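You operate a simulated robot arm through the tools that you are given. There is no shell and no other tool.

You run a simulated robot arm. Do the job below in one go: nothing can be reset, and whatever is moved stays where it is left.

Task
Grease the boxed black ring, clamp it under the green handle, prove it.
Fine: from the teal box, shut it again; ring on the brass peg for two strokes of the yellow plunger, then on the short stud; handle turned to the green marks, then blue plunger down till the needle reaches green.

The check looks at the end state, three seconds after you hand in, the way a careful person would. Anything else that was tipped, shoved, dropped, spilled or broken makes it a failure.

Robot
A 6-joint arm with a two-finger parallel gripper, fixed in place. Base frame: the origin is on the floor under the middle of its stand, x ahead of it, y to its left, z up; the work surface is at about z = 80. Units: cm, degrees, N and s.
It reaches about 134.7 cm from its shoulder. Its first joint turns from -166.0 to 166.0 degrees. Payload 3.91 kg.
Tool frame: the origin (TCP) lies between the finger pads and is the grasp point; the fingertips stand 3 cm ahead of it; z points along the fingers, y is the line along which they close. The gripper opens to 11 cm. The fingers are 2 cm wide and 1 cm thick; the gripper's body (4.8 by 11.2 cm) begins 5.5 cm behind the TCP.
Orientation is that of the tool frame in the base frame, as [roll, pitch, yaw] about the fixed x, y, z axes, in that order (R = Rz(yaw) Ry(pitch) Rx(roll)). With the fingers straight down and closing along the base's y, the tool's x points along the base's -x, its y along +y and its z along -z.

Tools
- The arm moves only by the tool play_rows. Its argument "plan" is a list of rows, each a list of 3 entries, a list of its own where there are three numbers: the shift along the tool's x, y, z in cm, then the turn, a rotation vector about the tool's x, y, z in rad, then the opening, from 0 (shut) to 1 (fully open). In form: [[[dx, dy, dz], [ax, ay, az], grip], ...]. A call has 1 to 20 rows; each row shifts and turns the commanded pose from where the row before left it, along the tool's axes as they then stand. Each row takes 0.2 s and may step no farther than 5 cm and 8.6 degrees from the row before; otherwise, or with a gripper value out of range, the whole call is refused. Where a pose cannot be reached the arm comes as near as it can. A force on the tool above 40 N (or 10 N above the force at the start of the call, whichever is more), or a blocked arm, ends the call early, and 0.2 s more pass. Each finger travels about 10.8 cm/s and halts on what it meets, pressing with about 40 N; the grip force reading is that of the motor and also rises with nothing between the fingers. The clock runs only during rows and for 0.2 s after the last one: add rows that do not move to give the fingers time. The reply holds the time, the measured pose of the TCP, the force on the tool along the base axes, the opening and the grip force, in the units named above and with some noise, with the torque about the TCP (base axes, N m) and any sound that the robot's microphone picked up, and new pictures: "show" is both (left out), scene, wrist or none.
- Cameras (640 x 400 px; columns grow to the right, rows downward): "scene" is fixed at [39.98, 64.97, 137.46]; the picture's right is [-0.79, -0.61, 0.00], its down [-0.48, 0.62, -0.62] and it looks along [0.38, -0.49, -0.78] (base axes); focal length 270 px, centre (320, 200). "wrist" rides on the gripper at [7.2, 1.7, -10.3] in the tool frame; the picture's right is [-0.23, 0.97, 0.00], its down [-0.76, -0.18, -0.62] and it looks along [-0.61, -0.14, 0.78] (tool axes); focal length 222 px, centre (320, 200). There is no depth. A picture from a camera that has moved, and an enlarged one, comes with that camera's place and axes in the base frame and with its lens.
- zoom(camera, box): a new picture of the part [left, top, right, bottom] of that camera's present view, enlarged. It takes no simulated time.
- close_job(): hands the job in; it is judged then, once.

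Places have to be worked out from the pictures, the camera data and where the tool is seen. Open the gripper and draw the arm clear of the work before you hand the job in, unless the task says otherwise.

The tools are called after ">>>" as name(argument=value, ...) on one line, values as JSON. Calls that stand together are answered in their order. play_rows: Moves the arm, as the interface text tells. Its arguments: {"type":"object","properties":{"plan":{"type":"array","items":{"type":"array"}},"show":{"type":"string","enum":["both","scene","wrist","none"]}},"required":["plan"]} The other tools are called the same way: zoom (camera, box) takes an enlarged picture of a part of a camera's view; close_job () hands the job in.

At the start:

```text
time_s: 0.0
position: [68.07, 29.38, 107.75]
orientation: [180.0, -0.1, -179.9]
contact_force: [-0.1, -0.1, 0.8]
wrist_torque: [0.0, -0.01, 0.02]
finger_gap: 10.98
finger_force: 0.1
```

scene: 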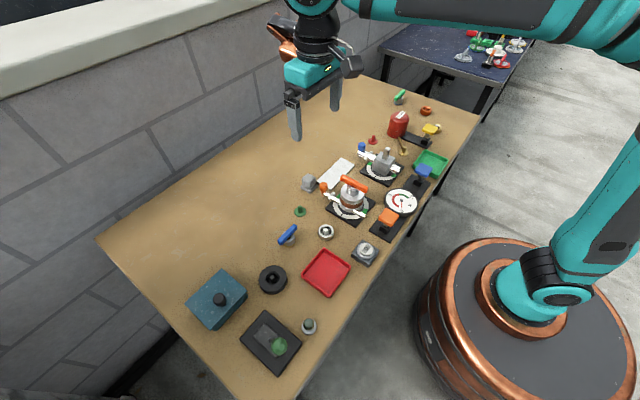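
wrist: 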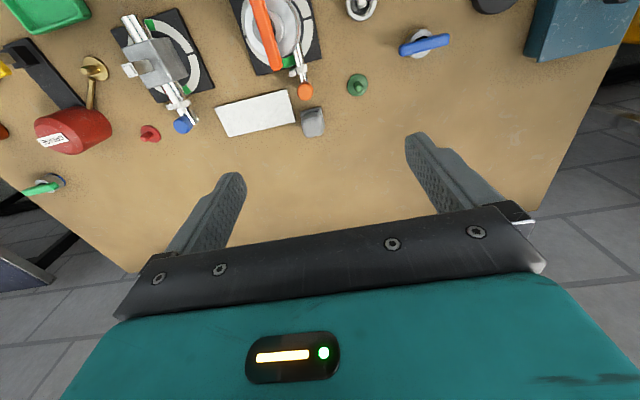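

I start by looking closely at the table before moving anything; the first pictures show many objects and I need to identify the teal box, brass peg, green handle and plungers.

>>> zoom(camera="scene", box=[320, 80, 480, 180])

>>> zoom(camera="scene", box=[280, 150, 440, 250])

>>> zoom(camera="scene", box=[180, 250, 340, 350])

>>> zoom(camera="scene", box=[250, 190, 410, 290])

>>> zoom(camera="wrist", box=[0, 0, 240, 150])

>>> zoom(camera="wrist", box=[200, 0, 440, 150])

```text
4.00 times, centred on (400, 130) of scene
camera zoom: at [39.98, 64.97, 137.46], right [-0.79, -0.61, 0.0], down [-0.48, 0.62, -0.62], along [0.38, -0.49, -0.78], focal length 1078 px, centre (0, 480)
```

zoom: 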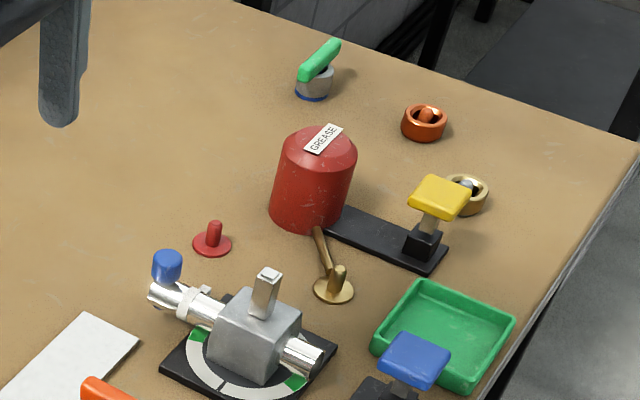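

```text
4.00 times, centred on (360, 200) of scene
camera zoom: at [39.98, 64.97, 137.46], right [-0.79, -0.61, 0.0], down [-0.48, 0.62, -0.62], along [0.38, -0.49, -0.78], focal length 1078 px, centre (160, 200)
```

zoom: 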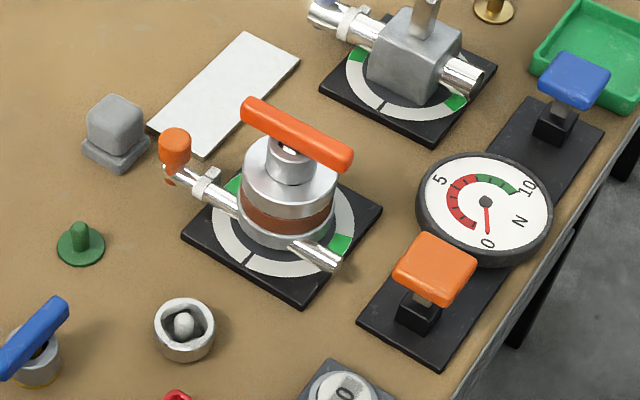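

```text
4.00 times, centred on (260, 300) of scene
camera zoom: at [39.98, 64.97, 137.46], right [-0.79, -0.61, 0.0], down [-0.48, 0.62, -0.62], along [0.38, -0.49, -0.78], focal length 1078 px, centre (560, -200)
```

zoom: 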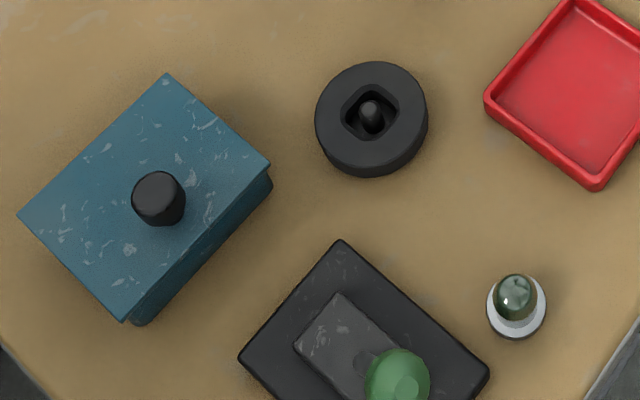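

```text
4.00 times, centred on (330, 240) of scene
camera zoom: at [39.98, 64.97, 137.46], right [-0.79, -0.61, 0.0], down [-0.48, 0.62, -0.62], along [0.38, -0.49, -0.78], focal length 1078 px, centre (280, 40)
```

zoom: 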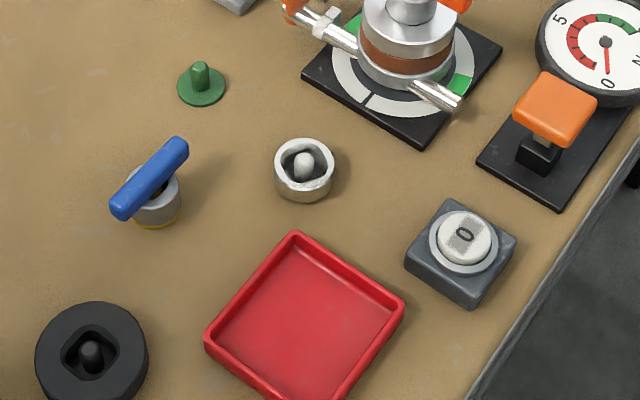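

```text
2.67 times, centred on (120, 75) of wrist
camera zoom: at [60.94, 31.04, 118.01], right [0.23, 0.97, 0.0], down [0.76, -0.18, 0.62], along [0.61, -0.14, -0.78], focal length 592 px, centre (853, 533)
```

zoom: 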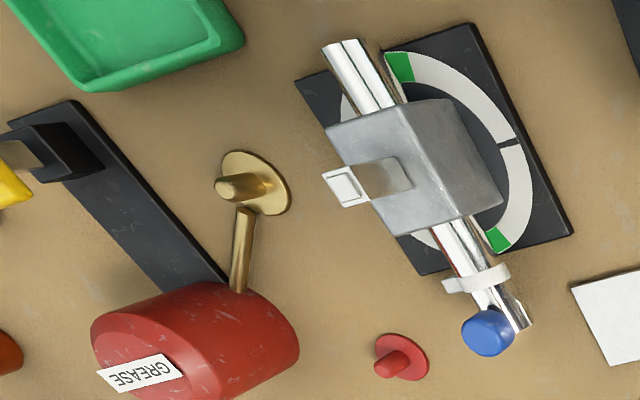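

```text
2.67 times, centred on (320, 75) of wrist
camera zoom: at [60.94, 31.04, 118.01], right [0.23, 0.97, 0.0], down [0.76, -0.18, 0.62], along [0.61, -0.14, -0.78], focal length 592 px, centre (320, 533)
```

zoom: 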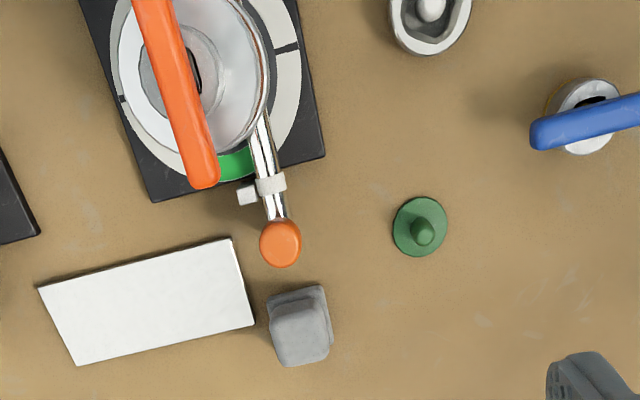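

The blue fixture (grey cube body, square post) sits near (60, 12), the grease can and brass peg near (60, -3), the green handle near (72, -22). I'll move the wrist camera along -y at safe height to look at them from closer.

>>> play_rows(plan=[[[0.5, -4.5, 0], [0, 0, 0], 1], [[1, -4.5, 0], [0, 0, 0], 1], [[1, -4.5, 0], [0, 0, 0], 1], [[1, -3.5, 0], [0, 0, 0], 1], [[1, 0, 0], [0, 0, 0], 1], [[0, 0, 0], [0, 0, 0], 1]], show="both")

```text
time_s: 1.4
position: [63.42, 12.56, 107.53]
orientation: [179.9, 0.0, -180.0]
contact_force: [0.6, -0.7, -0.1]
wrist_torque: [0.01, -0.02, 0.06]
finger_gap: 10.99
finger_force: 0.0
camera wrist: at [56.27, 14.15, 117.95], right [0.23, 0.97, 0.0], down [0.76, -0.18, 0.62], along [0.61, -0.14, -0.78], focal length 222 px, centre (320, 200)
```

scene: 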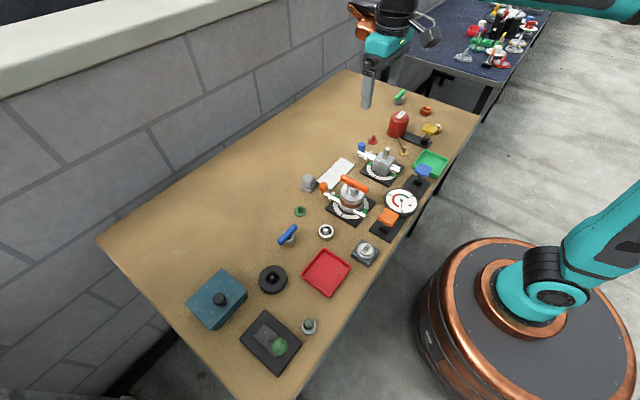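
wrist: 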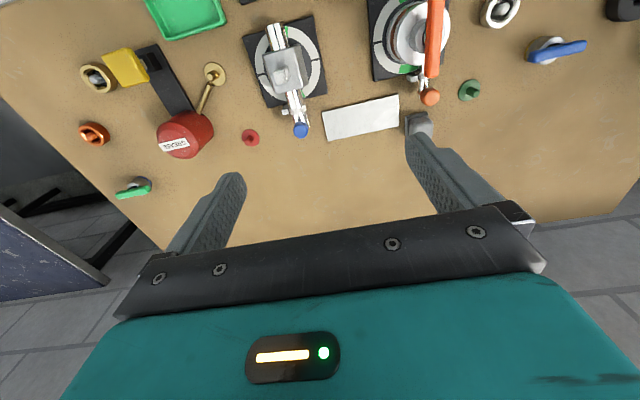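

The wrist picture now shows the blue fixture, the grease station and the green handle; I zoom into each.

>>> zoom(camera="wrist", box=[230, 0, 390, 150])

>>> zoom(camera="wrist", box=[70, 30, 270, 210])

>>> zoom(camera="wrist", box=[360, 0, 480, 120])

>>> zoom(camera="scene", box=[340, 130, 440, 210])

>>> zoom(camera="scene", box=[350, 80, 450, 160])

>>> zoom(camera="scene", box=[300, 160, 400, 240])

```text
2.67 times, centred on (310, 75) of wrist
camera zoom: at [56.27, 14.15, 117.95], right [0.23, 0.97, 0.0], down [0.76, -0.18, 0.62], along [0.61, -0.14, -0.78], focal length 592 px, centre (347, 533)
```

zoom: 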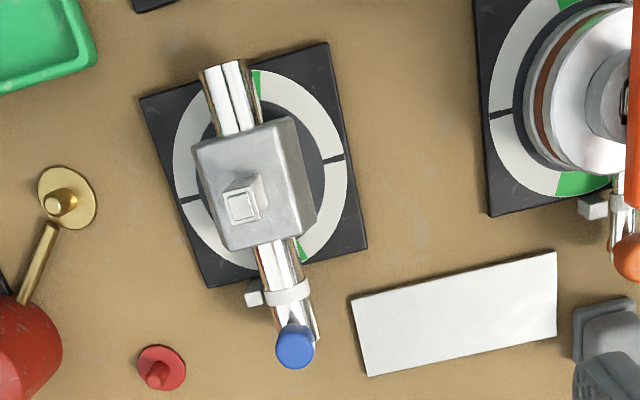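

```text
2.22 times, centred on (170, 120) of wrist
camera zoom: at [56.27, 14.15, 117.95], right [0.23, 0.97, 0.0], down [0.76, -0.18, 0.62], along [0.61, -0.14, -0.78], focal length 494 px, centre (653, 378)
```

zoom: 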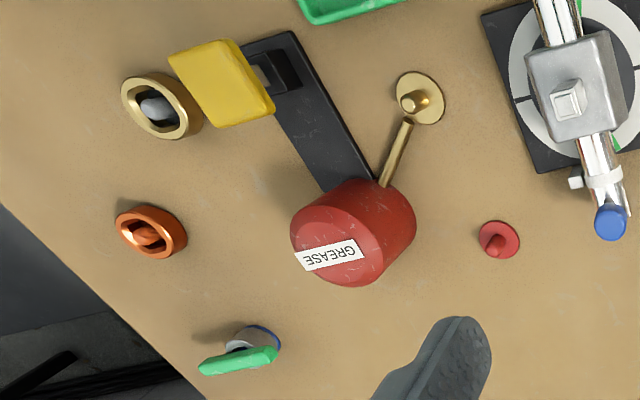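

```text
3.33 times, centred on (420, 60) of wrist
camera zoom: at [56.27, 14.15, 117.95], right [0.23, 0.97, 0.0], down [0.76, -0.18, 0.62], along [0.61, -0.14, -0.78], focal length 740 px, centre (-13, 667)
```

zoom: 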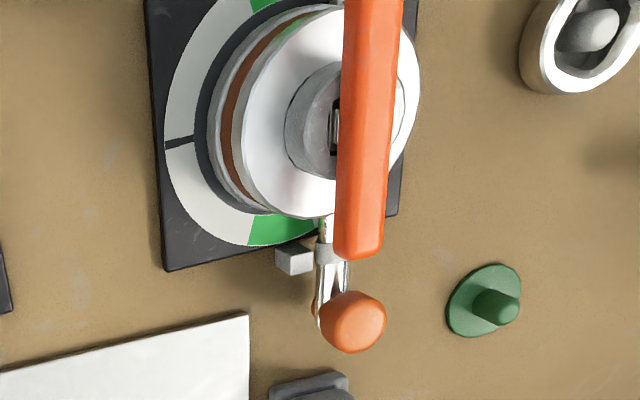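

```text
5.00 times, centred on (390, 170) of scene
camera zoom: at [39.98, 64.97, 137.46], right [-0.79, -0.61, 0.0], down [-0.48, 0.62, -0.62], along [0.38, -0.49, -0.78], focal length 1347 px, centre (-30, 350)
```

zoom: 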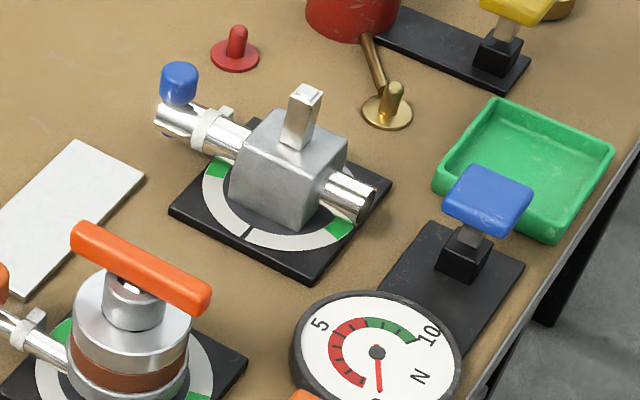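

```text
5.00 times, centred on (400, 120) of scene
camera zoom: at [39.98, 64.97, 137.46], right [-0.79, -0.61, 0.0], down [-0.48, 0.62, -0.62], along [0.38, -0.49, -0.78], focal length 1347 px, centre (-80, 600)
```

zoom: 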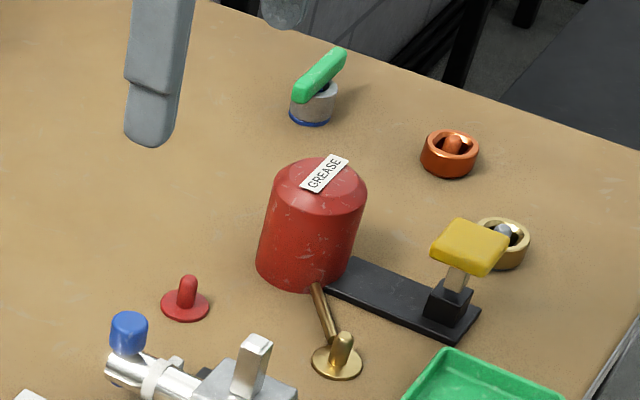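

```text
5.00 times, centred on (350, 200) of scene
camera zoom: at [39.98, 64.97, 137.46], right [-0.79, -0.61, 0.0], down [-0.48, 0.62, -0.62], along [0.38, -0.49, -0.78], focal length 1347 px, centre (170, 200)
```

zoom: 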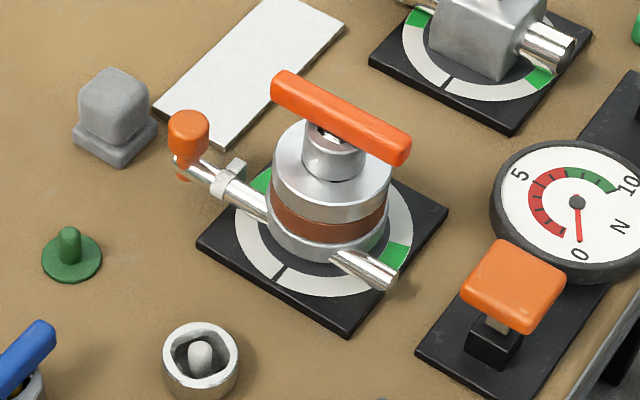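

The blue fixture's post top triangulates to about (60, 8.5, 88). I lower to z≈99 over it for sharper looks at the stud, then will look at the handle.

>>> play_rows(plan=[[[0, -2, 4], [0, 0, 0], 1], [[0, -1, 4], [0, 0, 0], 1], [[0, 0, 0], [0, 0, 0], 1]], show="wrist")

>>> zoom(camera="wrist", box=[220, 0, 400, 160])

>>> zoom(camera="wrist", box=[40, 0, 240, 160])

```text
time_s: 2.2
position: [63.54, 9.57, 99.55]
orientation: [180.0, 0.1, 179.9]
contact_force: [-0.5, -0.2, 0.8]
wrist_torque: [-0.01, 0.0, -0.03]
finger_gap: 11.0
finger_force: 0.1
camera wrist: at [56.4, 11.21, 109.87], right [0.23, 0.97, 0.0], down [0.76, -0.18, 0.62], along [0.61, -0.14, -0.78], focal length 222 px, centre (320, 200)
```

wrist: 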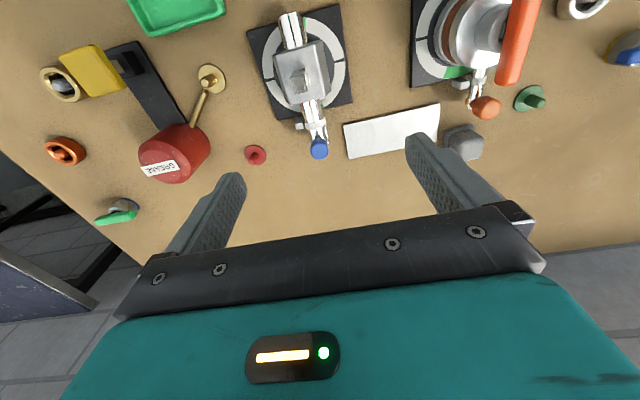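

```text
2.50 times, centred on (310, 80) of wrist
camera zoom: at [56.4, 11.21, 109.87], right [0.23, 0.97, 0.0], down [0.76, -0.18, 0.62], along [0.61, -0.14, -0.78], focal length 555 px, centre (345, 500)
```

zoom: 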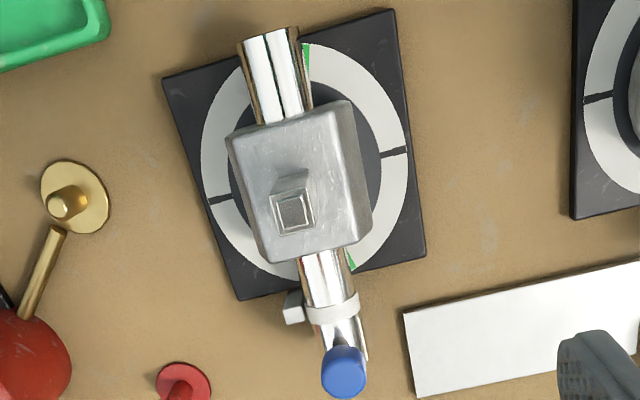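

```text
2.50 times, centred on (140, 80) of wrist
camera zoom: at [56.4, 11.21, 109.87], right [0.23, 0.97, 0.0], down [0.76, -0.18, 0.62], along [0.61, -0.14, -0.78], focal length 555 px, centre (770, 500)
```

zoom: 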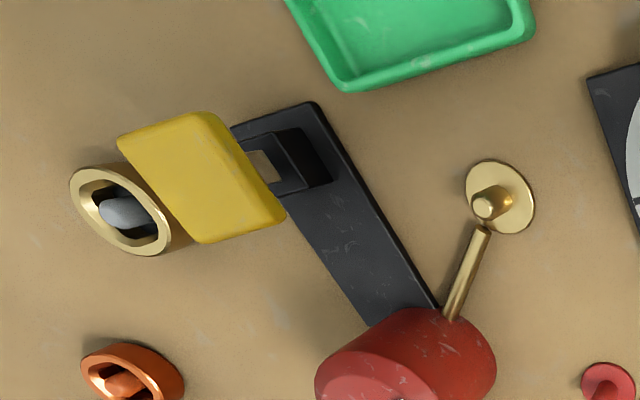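

The stud on the cube is a square post about 1.5 cm across, a valve-stem type. I now move over to the green handle for a close look.

>>> play_rows(plan=[[[-2, -4.5, -1], [0, 0, 0], 1], [[-2, -4.5, 0], [0, 0, 0], 1], [[-2, -4.5, 0], [0, 0, 0], 1], [[-2, -4.5, 0], [0, 0, 0], 1], [[-1, -4.5, 0], [0, 0, 0], 1], [[-1, -4.5, 0], [0, 0, 0], 1], [[0, -4, 0], [0, 0, 0], 1], [[0, 0, 0], [0, 0, 0], 1]], show="both")

>>> zoom(camera="wrist", box=[220, 0, 420, 160])

>>> zoom(camera="scene", box=[375, 80, 455, 144])

```text
refused: row 1 steps farther than a row can; nothing moved
```

```text
2.50 times, centred on (320, 80) of wrist
camera zoom: at [56.4, 11.21, 109.87], right [0.23, 0.97, 0.0], down [0.76, -0.18, 0.62], along [0.61, -0.14, -0.78], focal length 555 px, centre (320, 500)
```

zoom: 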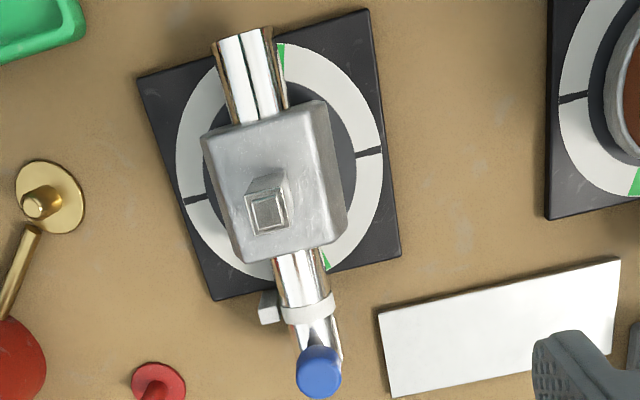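

```text
6.25 times, centred on (415, 112) of scene
camera zoom: at [39.98, 64.97, 137.46], right [-0.79, -0.61, 0.0], down [-0.48, 0.62, -0.62], along [0.38, -0.49, -0.78], focal length 1684 px, centre (-274, 750)
```

zoom: 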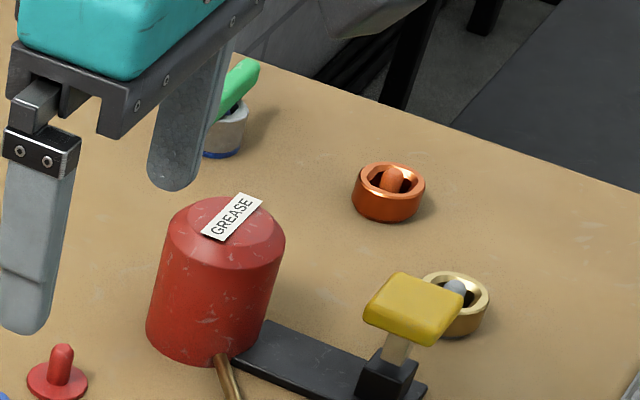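

The call was refused because the first step was slightly over 5 cm; I resend it with smaller steps.

>>> play_rows(plan=[[[-1, -3, -3], [0, 0, 0], 1], [[-2, -4.5, 0], [0, 0, 0], 1], [[-2, -4.5, 0], [0, 0, 0], 1], [[-2, -4.5, 0], [0, 0, 0], 1], [[-2, -4.5, 0], [0, 0, 0], 1], [[-1, -4.5, 0], [0, 0, 0], 1], [[-1, -4.5, 0], [0, 0, 0], 1], [[0, -2, 2], [0, 0, 0], 1], [[0, 0, 0], [0, 0, 0], 1]], show="both")

>>> zoom(camera="wrist", box=[220, 0, 420, 160])

```text
time_s: 4.2
position: [74.65, -22.61, 100.79]
orientation: [-180.0, 0.0, 180.0]
contact_force: [-0.9, 0.3, 0.6]
wrist_torque: [0.01, -0.02, 0.01]
finger_gap: 11.0
finger_force: 0.1
camera wrist: at [67.49, -21.06, 111.07], right [0.23, 0.97, 0.0], down [0.76, -0.18, 0.62], along [0.61, -0.14, -0.78], focal length 222 px, centre (320, 200)
```

scene: 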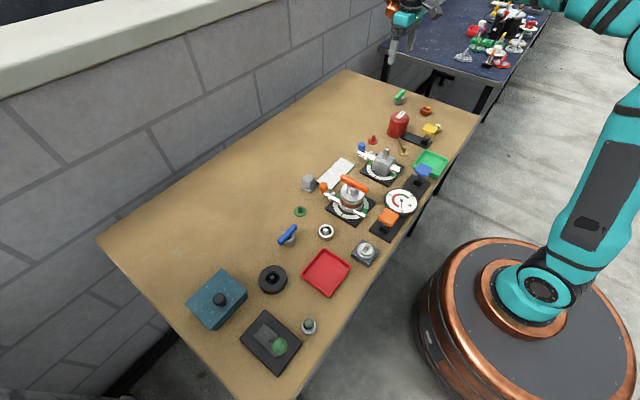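
wrist: 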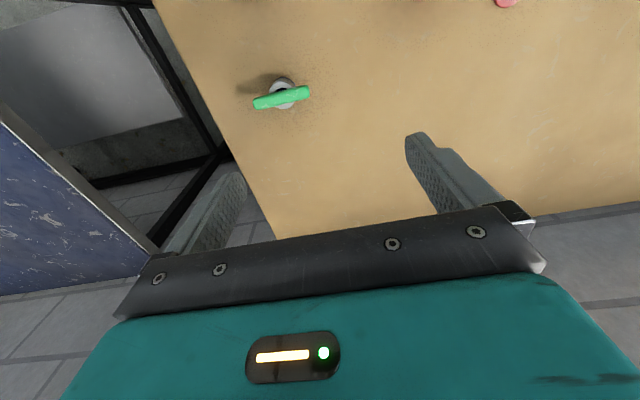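

```text
2.50 times, centred on (320, 80) of wrist
camera zoom: at [67.49, -21.06, 111.07], right [0.23, 0.97, 0.0], down [0.76, -0.18, 0.62], along [0.61, -0.14, -0.78], focal length 555 px, centre (320, 500)
```

zoom: 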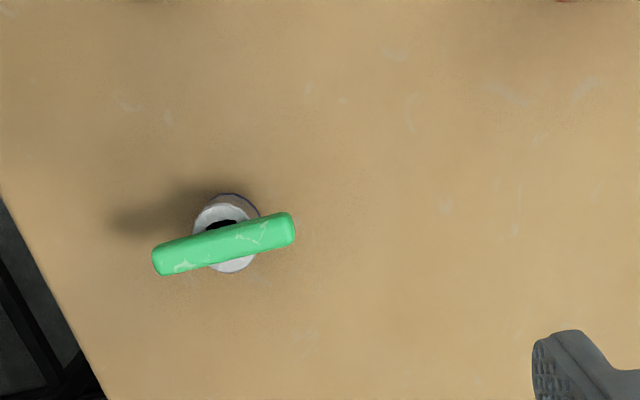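

The green handle's bar lies along y, centred about (73, -27), bar at z≈83, 7 cm long, hub about 3.2 cm wide. Next I travel at z≈104 to the other end to look at the teal box.

>>> play_rows(plan=[[[1, 3, -3], [0, 0, 0], 1], [[0.5, 4.9, 0], [0, 0, 0], 1], [[0.5, 4.9, 0], [0, 0, 0], 1], [[0.5, 4.9, 0], [0, 0, 0], 1], [[0.5, 4.9, 0], [0, 0, 0], 1], [[0.5, 4.9, 0], [0, 0, 0], 1], [[0.5, 4.9, 0], [0, 0, 0], 1], [[0.5, 4.9, 0], [0, 0, 0], 1], [[0.5, 4.9, 0], [0, 0, 0], 1], [[0.5, 4.9, 0], [0, 0, 0], 1], [[0.5, 4.9, 0], [0, 0, 0], 1], [[0.5, 4.9, 0], [0, 0, 0], 1], [[0.5, 4.9, 0], [0, 0, 0], 1], [[0.5, 4.9, 0], [0, 0, 0], 1], [[0.5, 4.9, 0], [0, 0, 0], 1], [[0.5, 4.9, 0], [0, 0, 0], 1], [[0.5, 4.9, 0], [0, 0, 0], 1], [[0, 3, 0], [0, 0, 0], 1], [[0, 0, 0], [0, 0, 0], 1]], show="both")

>>> zoom(camera="wrist", box=[220, 0, 460, 180])

>>> zoom(camera="wrist", box=[0, 0, 240, 180])

```text
time_s: 8.2
position: [65.35, 61.91, 103.71]
orientation: [-180.0, 0.1, -179.9]
contact_force: [-0.3, 0.5, -0.6]
wrist_torque: [-0.02, -0.02, 0.0]
finger_gap: 11.0
finger_force: 0.1
camera wrist: at [58.34, 63.54, 114.06], right [0.23, 0.97, 0.0], down [0.76, -0.18, 0.62], along [0.61, -0.14, -0.78], focal length 222 px, centre (320, 200)
```

scene: 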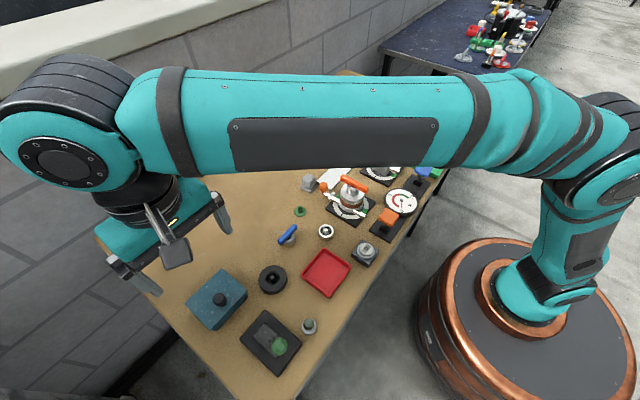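
wrist: 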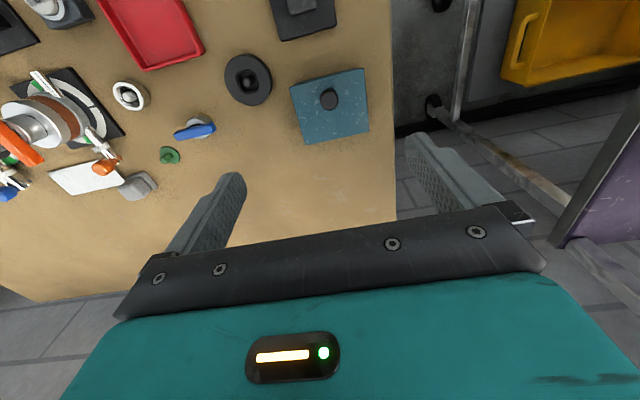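

```text
2.22 times, centred on (340, 90) of wrist
camera zoom: at [58.34, 63.54, 114.06], right [0.23, 0.97, 0.0], down [0.76, -0.18, 0.62], along [0.61, -0.14, -0.78], focal length 494 px, centre (276, 444)
```

zoom: 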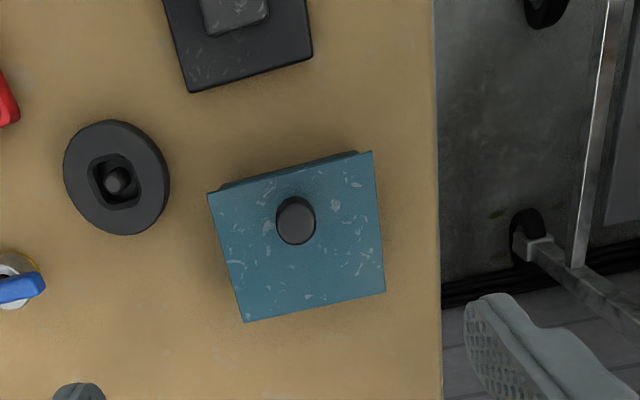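

```text
2.22 times, centred on (120, 90) of wrist
camera zoom: at [58.34, 63.54, 114.06], right [0.23, 0.97, 0.0], down [0.76, -0.18, 0.62], along [0.61, -0.14, -0.78], focal length 494 px, centre (764, 444)
```

zoom: 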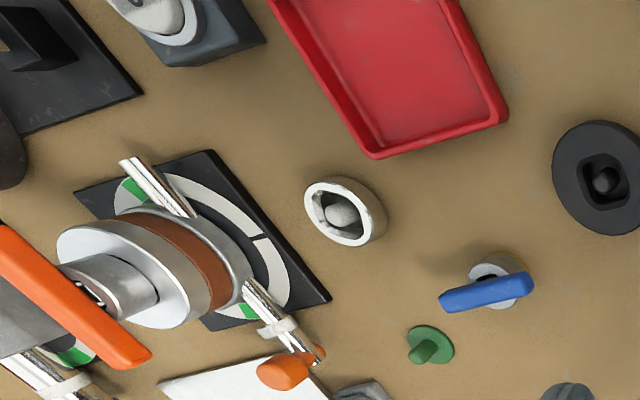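

The box lid appears to span x 63.4–71.4, y 58.3–67.5 with its top at z≈83.8; the knob sits off-centre at about (65.7, 63), suggesting a hinge or slide. I zoom harder to see which.

>>> zoom(camera="wrist", box=[280, 55, 380, 155])

>>> zoom(camera="scene", box=[180, 260, 260, 340])

>>> zoom(camera="scene", box=[230, 300, 330, 380])

```text
4.00 times, centred on (330, 105) of wrist
camera zoom: at [58.34, 63.54, 114.06], right [0.23, 0.97, 0.0], down [0.76, -0.18, 0.62], along [0.61, -0.14, -0.78], focal length 888 px, centre (280, 580)
```

zoom: 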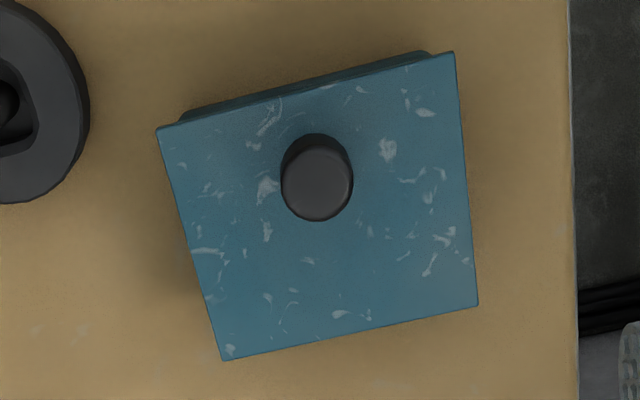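

```text
5.00 times, centred on (220, 300) of scene
camera zoom: at [39.98, 64.97, 137.46], right [-0.79, -0.61, 0.0], down [-0.48, 0.62, -0.62], along [0.38, -0.49, -0.78], focal length 1347 px, centre (820, -300)
```

zoom: 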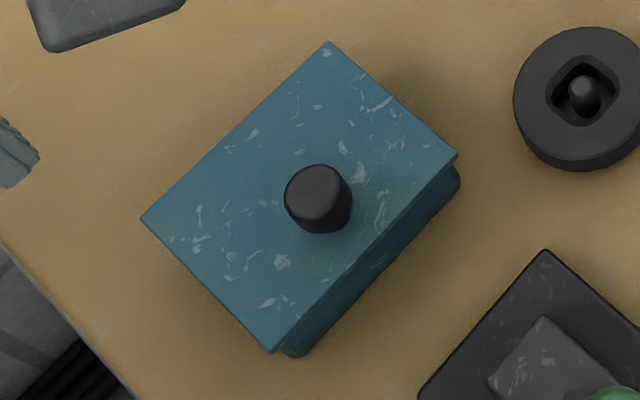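

```text
5.00 times, centred on (280, 340) of scene
camera zoom: at [39.98, 64.97, 137.46], right [-0.79, -0.61, 0.0], down [-0.48, 0.62, -0.62], along [0.38, -0.49, -0.78], focal length 1347 px, centre (520, -500)
```

zoom: 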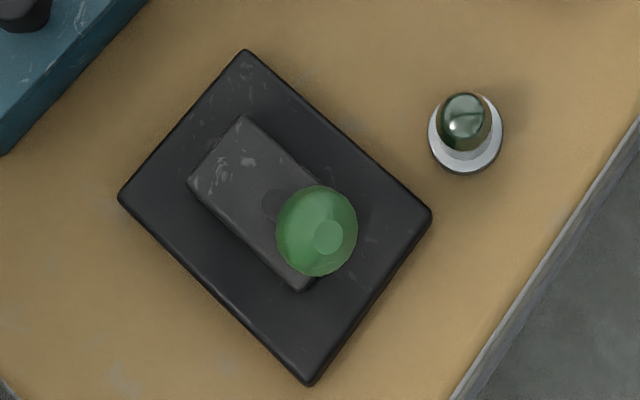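

The lid overhangs a rounded body and the knob is nearer the -x edge, so a hinge on the +x side is possible. I rotate the wrist about the vertical to view the box from the other sides before touching it.

>>> play_rows(plan=[[[0, 0, 0], [0, 0, 0.1496], 1], [[0, 0, 0], [0, 0, 0.1496], 1], [[0, 0, 0], [0, 0, 0.1496], 1], [[0, 0, 0], [0, 0, 0.1496], 1], [[0, 0, 0], [0, 0, 0.1496], 1], [[0, 0, 0], [0, 0, 0.1496], 1], [[0, 0, 0], [0, 0, 0.1496], 1], [[0, 0, 0], [0, 0, 0.1496], 1], [[0, 0, 0], [0, 0, 0.1496], 1], [[0, 0, 0], [0, 0, 0.1496], 1], [[0, 0, 0], [0, 0, 0.0748], 1], [[0, 0, 0], [0, 0, 0], 1]], show="both")

```text
time_s: 10.8
position: [65.49, 61.81, 103.73]
orientation: [180.0, 0.0, 90.0]
contact_force: [0.1, 0.0, 1.0]
wrist_torque: [0.0, 0.05, 0.02]
finger_gap: 11.0
finger_force: 0.1
camera wrist: at [67.33, 69.01, 113.99], right [0.97, -0.23, 0.0], down [-0.18, -0.76, 0.62], along [-0.14, -0.61, -0.78], focal length 222 px, centre (320, 200)
```

scene: 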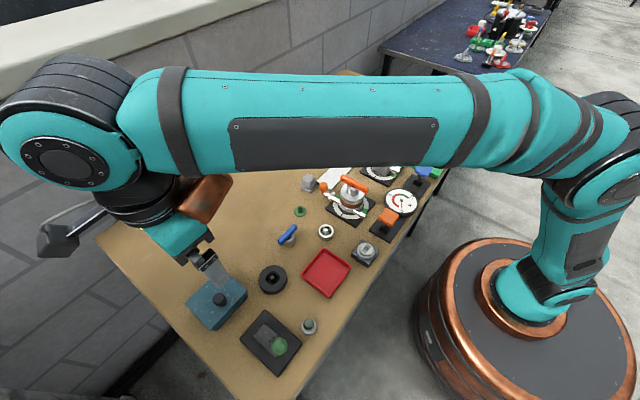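
wrist: 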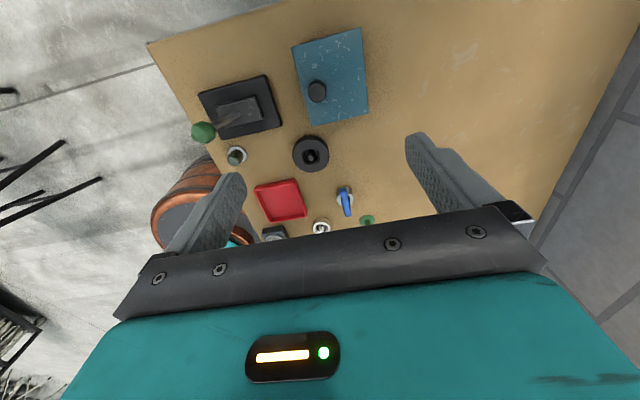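

I zoom on the box from this side, then continue turning another 90° to see the +x side.

>>> zoom(camera="wrist", box=[270, 10, 390, 140])

>>> play_rows(plan=[[[0, 1, 0], [0, 0, 0.1496], 1], [[0, 1, 0], [0, 0, 0.1496], 1], [[-0.3, 1, 0], [0, 0, 0.1496], 1], [[-0.5, 1, 0], [0, 0, 0.1496], 1], [[-0.6, 1, 0], [0, 0, 0.1496], 1], [[-1, 0.5, 0], [0, 0, 0.1496], 1], [[-1, 0.5, 0], [0, 0, 0.1496], 1], [[0, 0, 0], [0, 0, 0.1496], 1], [[0, 0, 0], [0, 0, 0.1496], 1], [[0, 0, 0], [0, 0, 0.1496], 1], [[0, 0, 0], [0, 0, 0.0748], 1], [[0, 0, 0], [0, 0, 0], 1]], show="both")

```text
3.08 times, centred on (330, 75) of wrist
camera zoom: at [67.33, 69.01, 113.99], right [0.97, -0.23, 0.0], down [-0.18, -0.76, 0.62], along [-0.14, -0.61, -0.78], focal length 684 px, centre (289, 585)
```

zoom: 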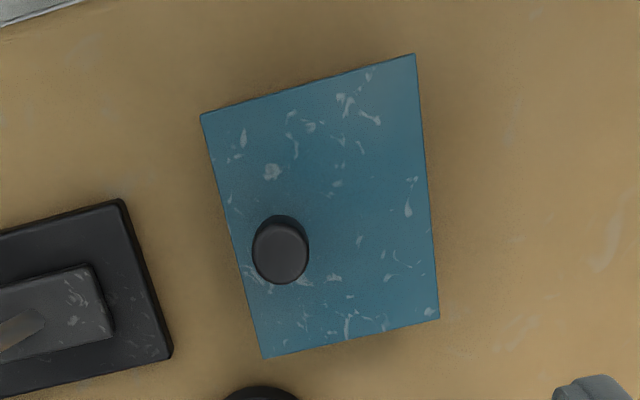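

```text
time_s: 13.4
position: [70.53, 57.51, 103.68]
orientation: [-179.7, 0.0, 49.1]
contact_force: [-0.5, 0.4, 0.2]
wrist_torque: [0.01, 0.03, 0.01]
finger_gap: 11.01
finger_force: 0.1
out of reach, approached as far as the arm can: row 5, 6, 7, 8, 9, 10, 11
camera wrist: at [76.66, 61.84, 114.0], right [0.59, -0.81, 0.0], down [-0.63, -0.46, 0.62], along [-0.51, -0.36, -0.78], focal length 222 px, centre (320, 200)
```

scene: 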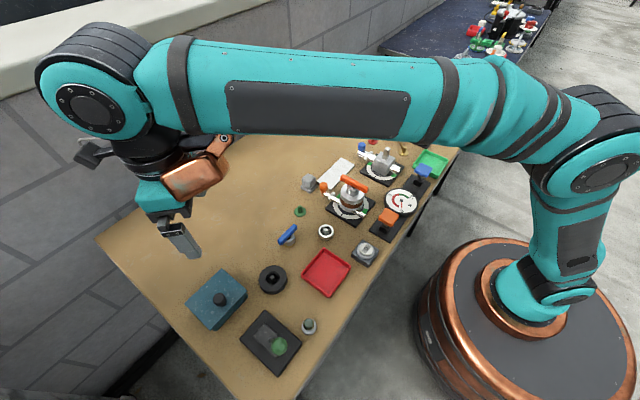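
wrist: 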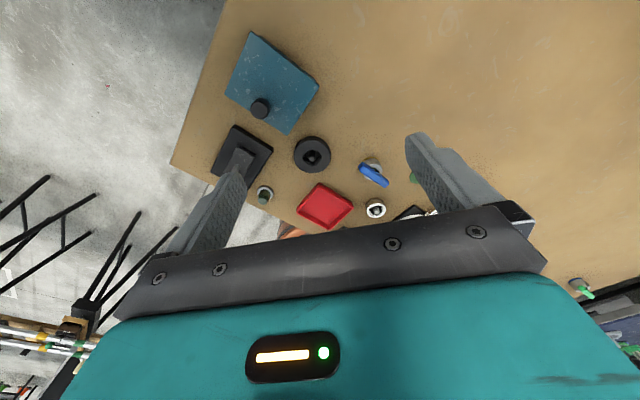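

The wrist joint stops at yaw ≈49° here. That view already shows the box from the +x/+y corner, so I zoom on it.

>>> zoom(camera="wrist", box=[210, 20, 340, 140])

>>> zoom(camera="wrist", box=[280, 120, 420, 230])

```text
3.33 times, centred on (275, 80) of wrist
camera zoom: at [76.66, 61.84, 114.0], right [0.59, -0.81, 0.0], down [-0.63, -0.46, 0.62], along [-0.51, -0.36, -0.78], focal length 740 px, centre (470, 600)
```

zoom: 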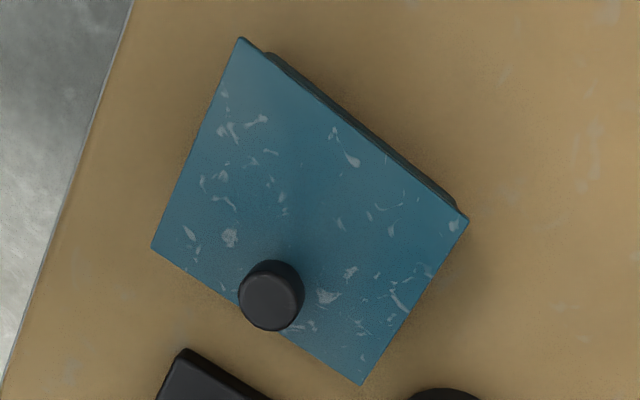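

```text
3.64 times, centred on (350, 175) of wrist
camera zoom: at [76.66, 61.84, 114.0], right [0.59, -0.81, 0.0], down [-0.63, -0.46, 0.62], along [-0.51, -0.36, -0.78], focal length 808 px, centre (211, 291)
```

zoom: 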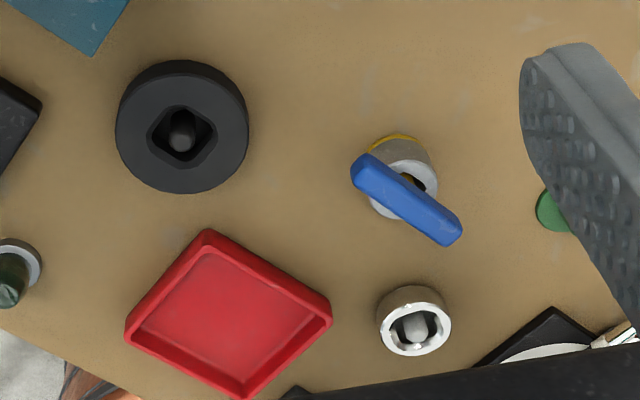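

No hinge hardware is visible on either side. The knob top is near (65.6, 63.0, 86.4), lid top z≈83.5. I turn the wrist back toward yaw 180 and check that the command follows.

>>> play_rows(plan=[[[0, 0, 0], [0, 0, -0.1496], 1], [[0, 0, 0], [0, 0, -0.1496], 1], [[0, 0, 0], [0, 0, -0.1496], 1], [[0, 0, 0], [0, 0, -0.1496], 1], [[0, 0, 0], [0, 0, 0], 1]], show="none")

```text
time_s: 14.6
position: [70.64, 57.54, 103.71]
orientation: [-179.8, -0.3, 83.6]
contact_force: [0.3, -0.4, -0.1]
wrist_torque: [-0.02, 0.04, 0.03]
finger_gap: 10.99
finger_force: 0.0
```

The command is clipped to what was reached, so control is clean. I finish turning to yaw 180 and go above the knob.

>>> play_rows(plan=[[[0, 0, 0], [0, 0, -0.1402], 1], [[0, 0, 0], [0, 0, -0.1402], 1], [[0, 0, 0], [0, 0, -0.1402], 1], [[0, 0, 0], [0, 0, -0.1402], 1], [[0, 0, 0], [0, 0, -0.1402], 1], [[0, 0, 0], [0, 0, -0.1402], 1], [[0, 0, 0], [0, 0, -0.1402], 1], [[0, 0, 0], [0, 0, -0.1402], 1], [[0, 0, 0], [0, 0, -0.1402], 1], [[0, 0, 0], [0, 0, -0.1402], 1], [[0, 0, 0], [0, 0, -0.1402], 1], [[0, 0, 0], [0, 0, -0.1402], 1], [[2.5, 2.7, 0], [0, 0, 0], 1], [[2.5, 2.7, 3], [0, 0, 0], 0.6], [[0, 0, 4.5], [0, 0, 0], 0.5], [[0, 0, 0], [0, 0, 0], 0.5]], show="both")

```text
time_s: 18.0
position: [65.46, 62.98, 96.26]
orientation: [179.8, -0.2, 179.9]
contact_force: [0.1, 0.2, 0.3]
wrist_torque: [0.02, -0.01, 0.02]
finger_gap: 5.52
finger_force: 0.1
camera wrist: at [58.32, 64.56, 106.61], right [0.23, 0.97, 0.0], down [0.76, -0.18, 0.62], along [0.6, -0.14, -0.78], focal length 222 px, centre (320, 200)
```

scene: 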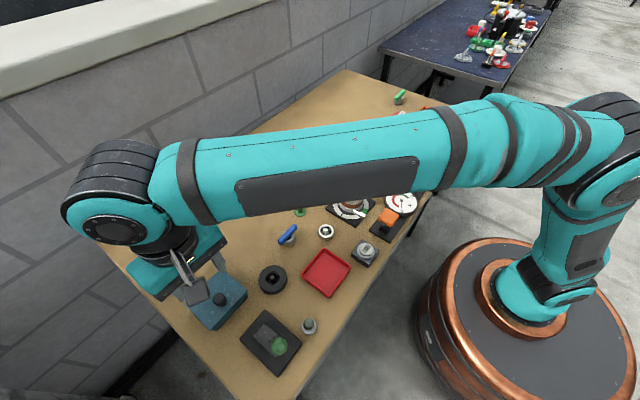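
wrist: 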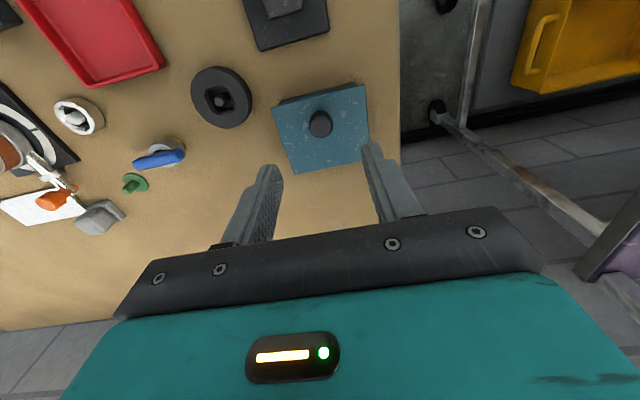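

The knob's image (320,123) matches the spot below my TCP, so I'm centred. I descend to z≈87.2 (tips about 0.7 above the lid) and look.

>>> play_rows(plan=[[[0, 0, 3], [0, 0, 0], 0.5], [[0, 0, 3], [0, 0, 0], 0.5], [[0, 0, 2], [0, 0, 0], 0.5], [[0, 0, 1], [0, 0, 0], 0.5], [[0, 0, 0], [0, 0, 0], 0.5]], show="both")

>>> zoom(camera="scene", box=[160, 240, 280, 340])

>>> zoom(camera="wrist", box=[240, 80, 420, 230])

```text
time_s: 19.2
position: [65.43, 63.11, 87.13]
orientation: [179.8, -0.2, 179.9]
contact_force: [-0.2, -0.9, 1.1]
wrist_torque: [-0.01, -0.03, 0.04]
finger_gap: 5.51
finger_force: 0.1
camera wrist: at [58.35, 64.65, 97.49], right [0.23, 0.97, 0.0], down [0.76, -0.18, 0.62], along [0.6, -0.14, -0.78], focal length 222 px, centre (320, 200)
```

scene: 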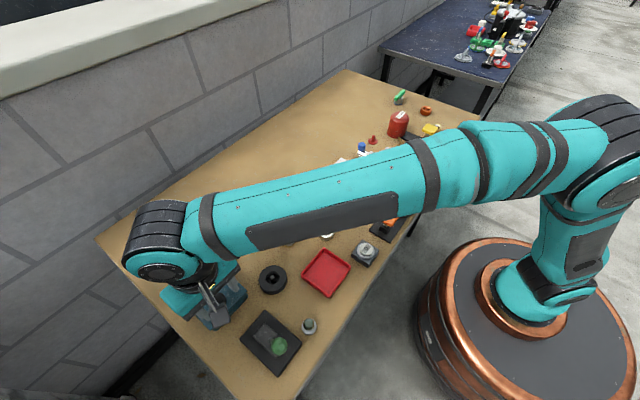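
wrist: 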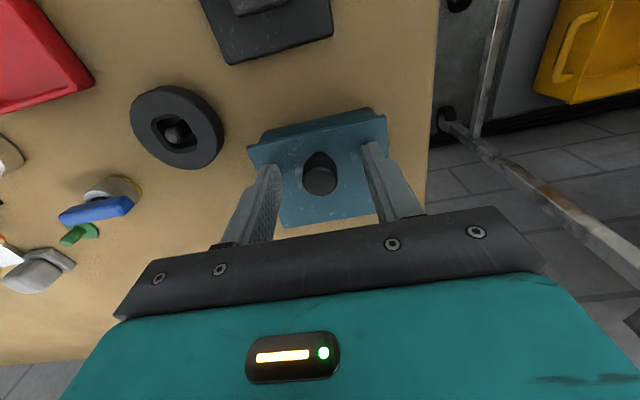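

```text
4.00 times, centred on (220, 290) of scene
camera zoom: at [39.98, 64.97, 137.46], right [-0.79, -0.61, 0.0], down [-0.48, 0.62, -0.62], along [0.38, -0.49, -0.78], focal length 1078 px, centre (720, -160)
```

zoom: 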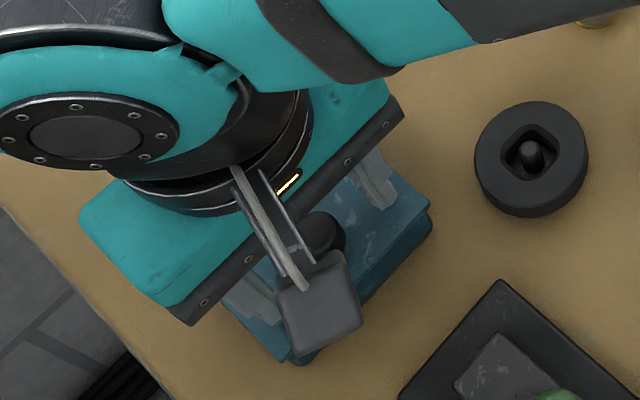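

```text
2.67 times, centred on (330, 155) of wrist
camera zoom: at [58.35, 64.65, 97.49], right [0.23, 0.97, 0.0], down [0.76, -0.18, 0.62], along [0.6, -0.14, -0.78], focal length 592 px, centre (293, 320)
```

zoom: 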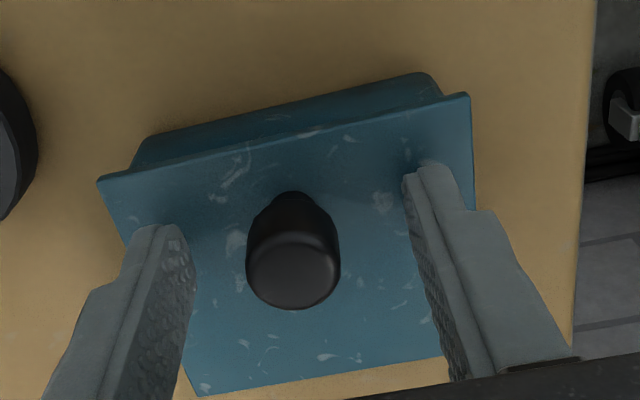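

The fingers straddle the knob symmetrically. I close on it and wait a moment.

>>> play_rows(plan=[[[0, 0, 0], [0, 0, 0], 0.15], [[0, 0, 0], [0, 0, 0], 0.15], [[0, 0, 0], [0, 0, 0], 0.15]], show="wrist")

```text
time_s: 20.0
position: [65.48, 62.96, 87.22]
orientation: [179.8, -0.2, 179.9]
contact_force: [-0.8, -3.1, -1.2]
wrist_torque: [-0.81, -0.09, 0.01]
finger_gap: 2.15
finger_force: 45.2
camera wrist: at [58.36, 64.64, 97.5], right [0.23, 0.97, 0.0], down [0.76, -0.18, 0.62], along [0.6, -0.14, -0.78], focal length 222 px, centre (320, 200)
```

wrist: 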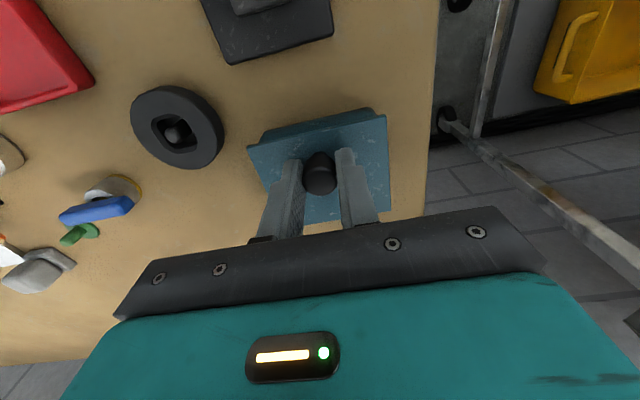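

The knob is held (gap 2.15 cm). I lift only half a centimetre and read force and torque to learn how the lid is attached.

>>> play_rows(plan=[[[0, 0, -0.25], [0, 0, 0], 0.15], [[0, 0, -0.25], [0, 0, 0], 0.15], [[0, 0, 0], [0, 0, 0], 0.15]], show="wrist")

>>> zoom(camera="wrist", box=[230, 90, 420, 230])

```text
time_s: 20.8
position: [65.61, 63.01, 87.43]
orientation: [180.0, -0.4, 179.8]
contact_force: [0.6, -11.5, -34.4]
wrist_torque: [-1.12, 0.04, 0.0]
finger_gap: 2.21
finger_force: 44.9
camera wrist: at [58.53, 64.67, 97.82], right [0.23, 0.97, 0.0], down [0.76, -0.18, 0.62], along [0.6, -0.14, -0.79], focal length 222 px, centre (320, 200)
```

wrist: 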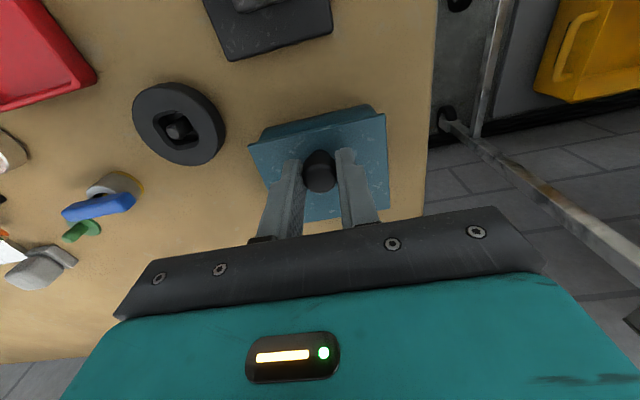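

```text
2.86 times, centred on (325, 160) of wrist
camera zoom: at [58.53, 64.67, 97.82], right [0.23, 0.97, 0.0], down [0.76, -0.18, 0.62], along [0.6, -0.14, -0.79], focal length 635 px, centre (306, 314)
```

zoom: 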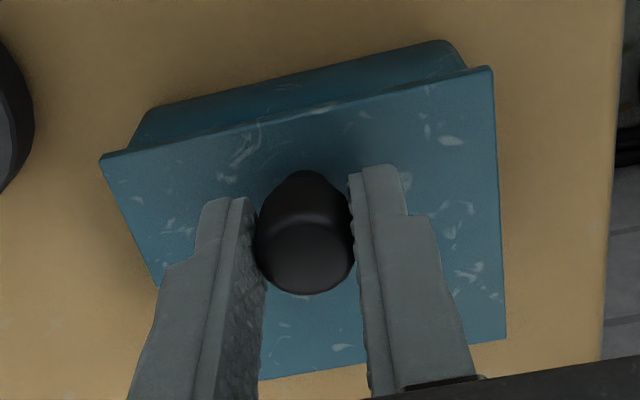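

Lifting 0.2 cm already gives 34 N of resistance, so this lid does not simply lift off; it may slide. I undo the lift and test a small pull toward -x.

>>> play_rows(plan=[[[0, 0, 0.45], [0, 0, 0], 0.15], [[0, 0, 0], [0, 0, 0], 0.15], [[0.3, 0, 0], [0, 0, 0], 0.15], [[0.3, 0, 0], [0, 0, 0], 0.15], [[0, 0, 0], [0, 0, 0], 0.15]], show="wrist")

>>> zoom(camera="wrist", box=[230, 90, 420, 230])

```text
time_s: 22.0
position: [64.96, 63.02, 87.39]
orientation: [179.7, -0.1, 179.9]
contact_force: [32.6, 14.2, 12.5]
wrist_torque: [-0.32, -0.85, 0.01]
finger_gap: 2.22
finger_force: 44.6
camera wrist: at [57.89, 64.62, 97.68], right [0.23, 0.97, 0.0], down [0.76, -0.18, 0.62], along [0.6, -0.14, -0.78], focal length 222 px, centre (320, 200)
```

wrist: 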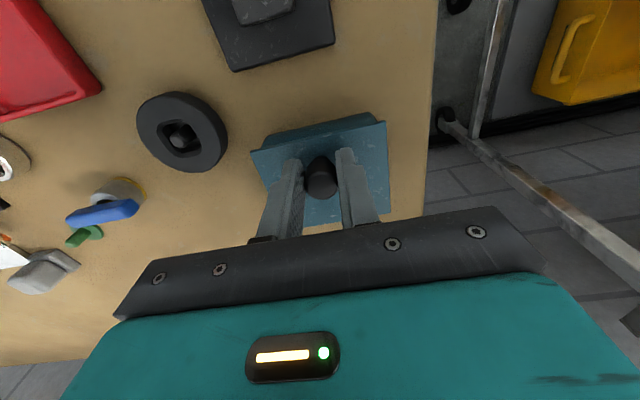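

```text
2.86 times, centred on (325, 160) of wrist
camera zoom: at [57.89, 64.62, 97.68], right [0.23, 0.97, 0.0], down [0.76, -0.18, 0.62], along [0.6, -0.14, -0.78], focal length 635 px, centre (306, 314)
```

zoom: 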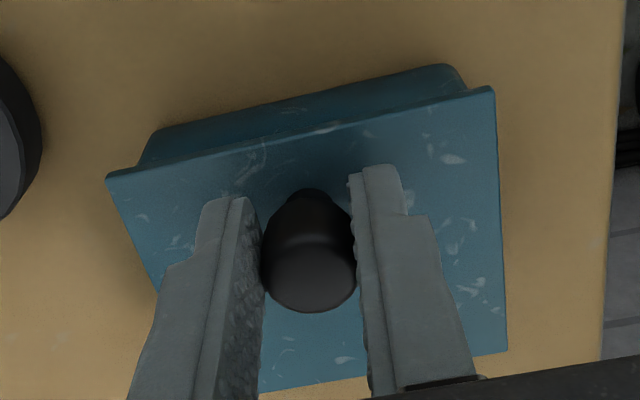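

Pulling toward -x also meets 33 N and the knob starts slipping in the pads, so it isn't that way. I return and test toward +x.

>>> play_rows(plan=[[[-0.6, 0, 0], [0, 0, 0], 0.15], [[0, 0, 0], [0, 0, 0], 0.15]], show="none")

>>> play_rows(plan=[[[-0.3, 0, 0], [0, 0, 0], 0.15], [[-0.3, 0, 0], [0, 0, 0], 0.15], [[0, 0, 0], [0, 0, 0], 0.15]], show="wrist")

>>> zoom(camera="wrist", box=[230, 90, 420, 230])

```text
time_s: 22.6
position: [65.59, 63.0, 87.36]
orientation: [179.8, -0.2, 180.0]
contact_force: [-1.0, 5.6, 13.3]
wrist_torque: [-0.49, 1.21, 0.05]
finger_gap: 2.17
finger_force: 44.7
```

```text
time_s: 23.4
position: [66.21, 63.01, 87.44]
orientation: [179.9, -0.2, 179.9]
contact_force: [0.1, -1.1, 7.7]
wrist_torque: [-0.67, -0.22, 0.06]
finger_gap: 2.16
finger_force: 45.1
camera wrist: at [59.06, 64.64, 97.67], right [0.23, 0.97, 0.0], down [0.76, -0.18, 0.62], along [0.6, -0.14, -0.78], focal length 222 px, centre (320, 200)
```

wrist: 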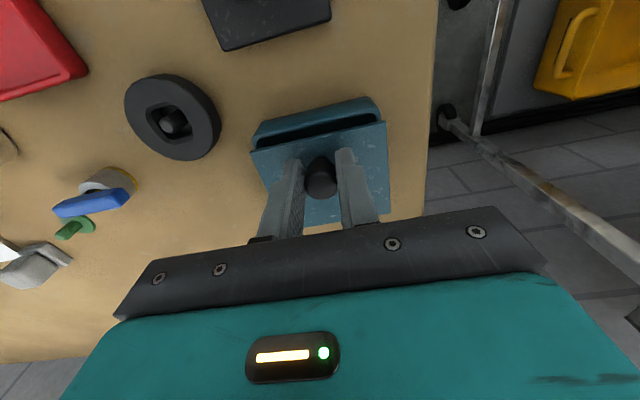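

```text
2.86 times, centred on (325, 160) of wrist
camera zoom: at [59.06, 64.64, 97.67], right [0.23, 0.97, 0.0], down [0.76, -0.18, 0.62], along [0.6, -0.14, -0.78], focal length 635 px, centre (306, 314)
```

zoom: 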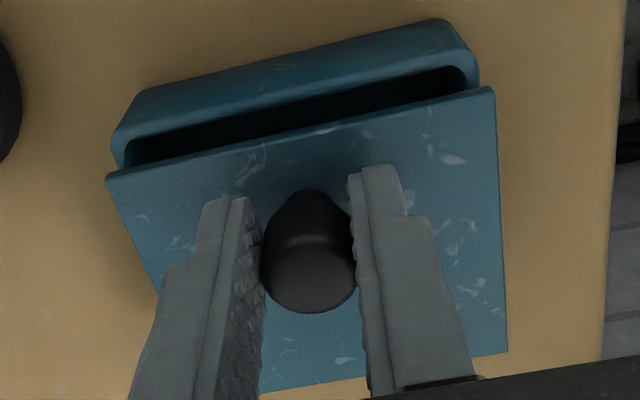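

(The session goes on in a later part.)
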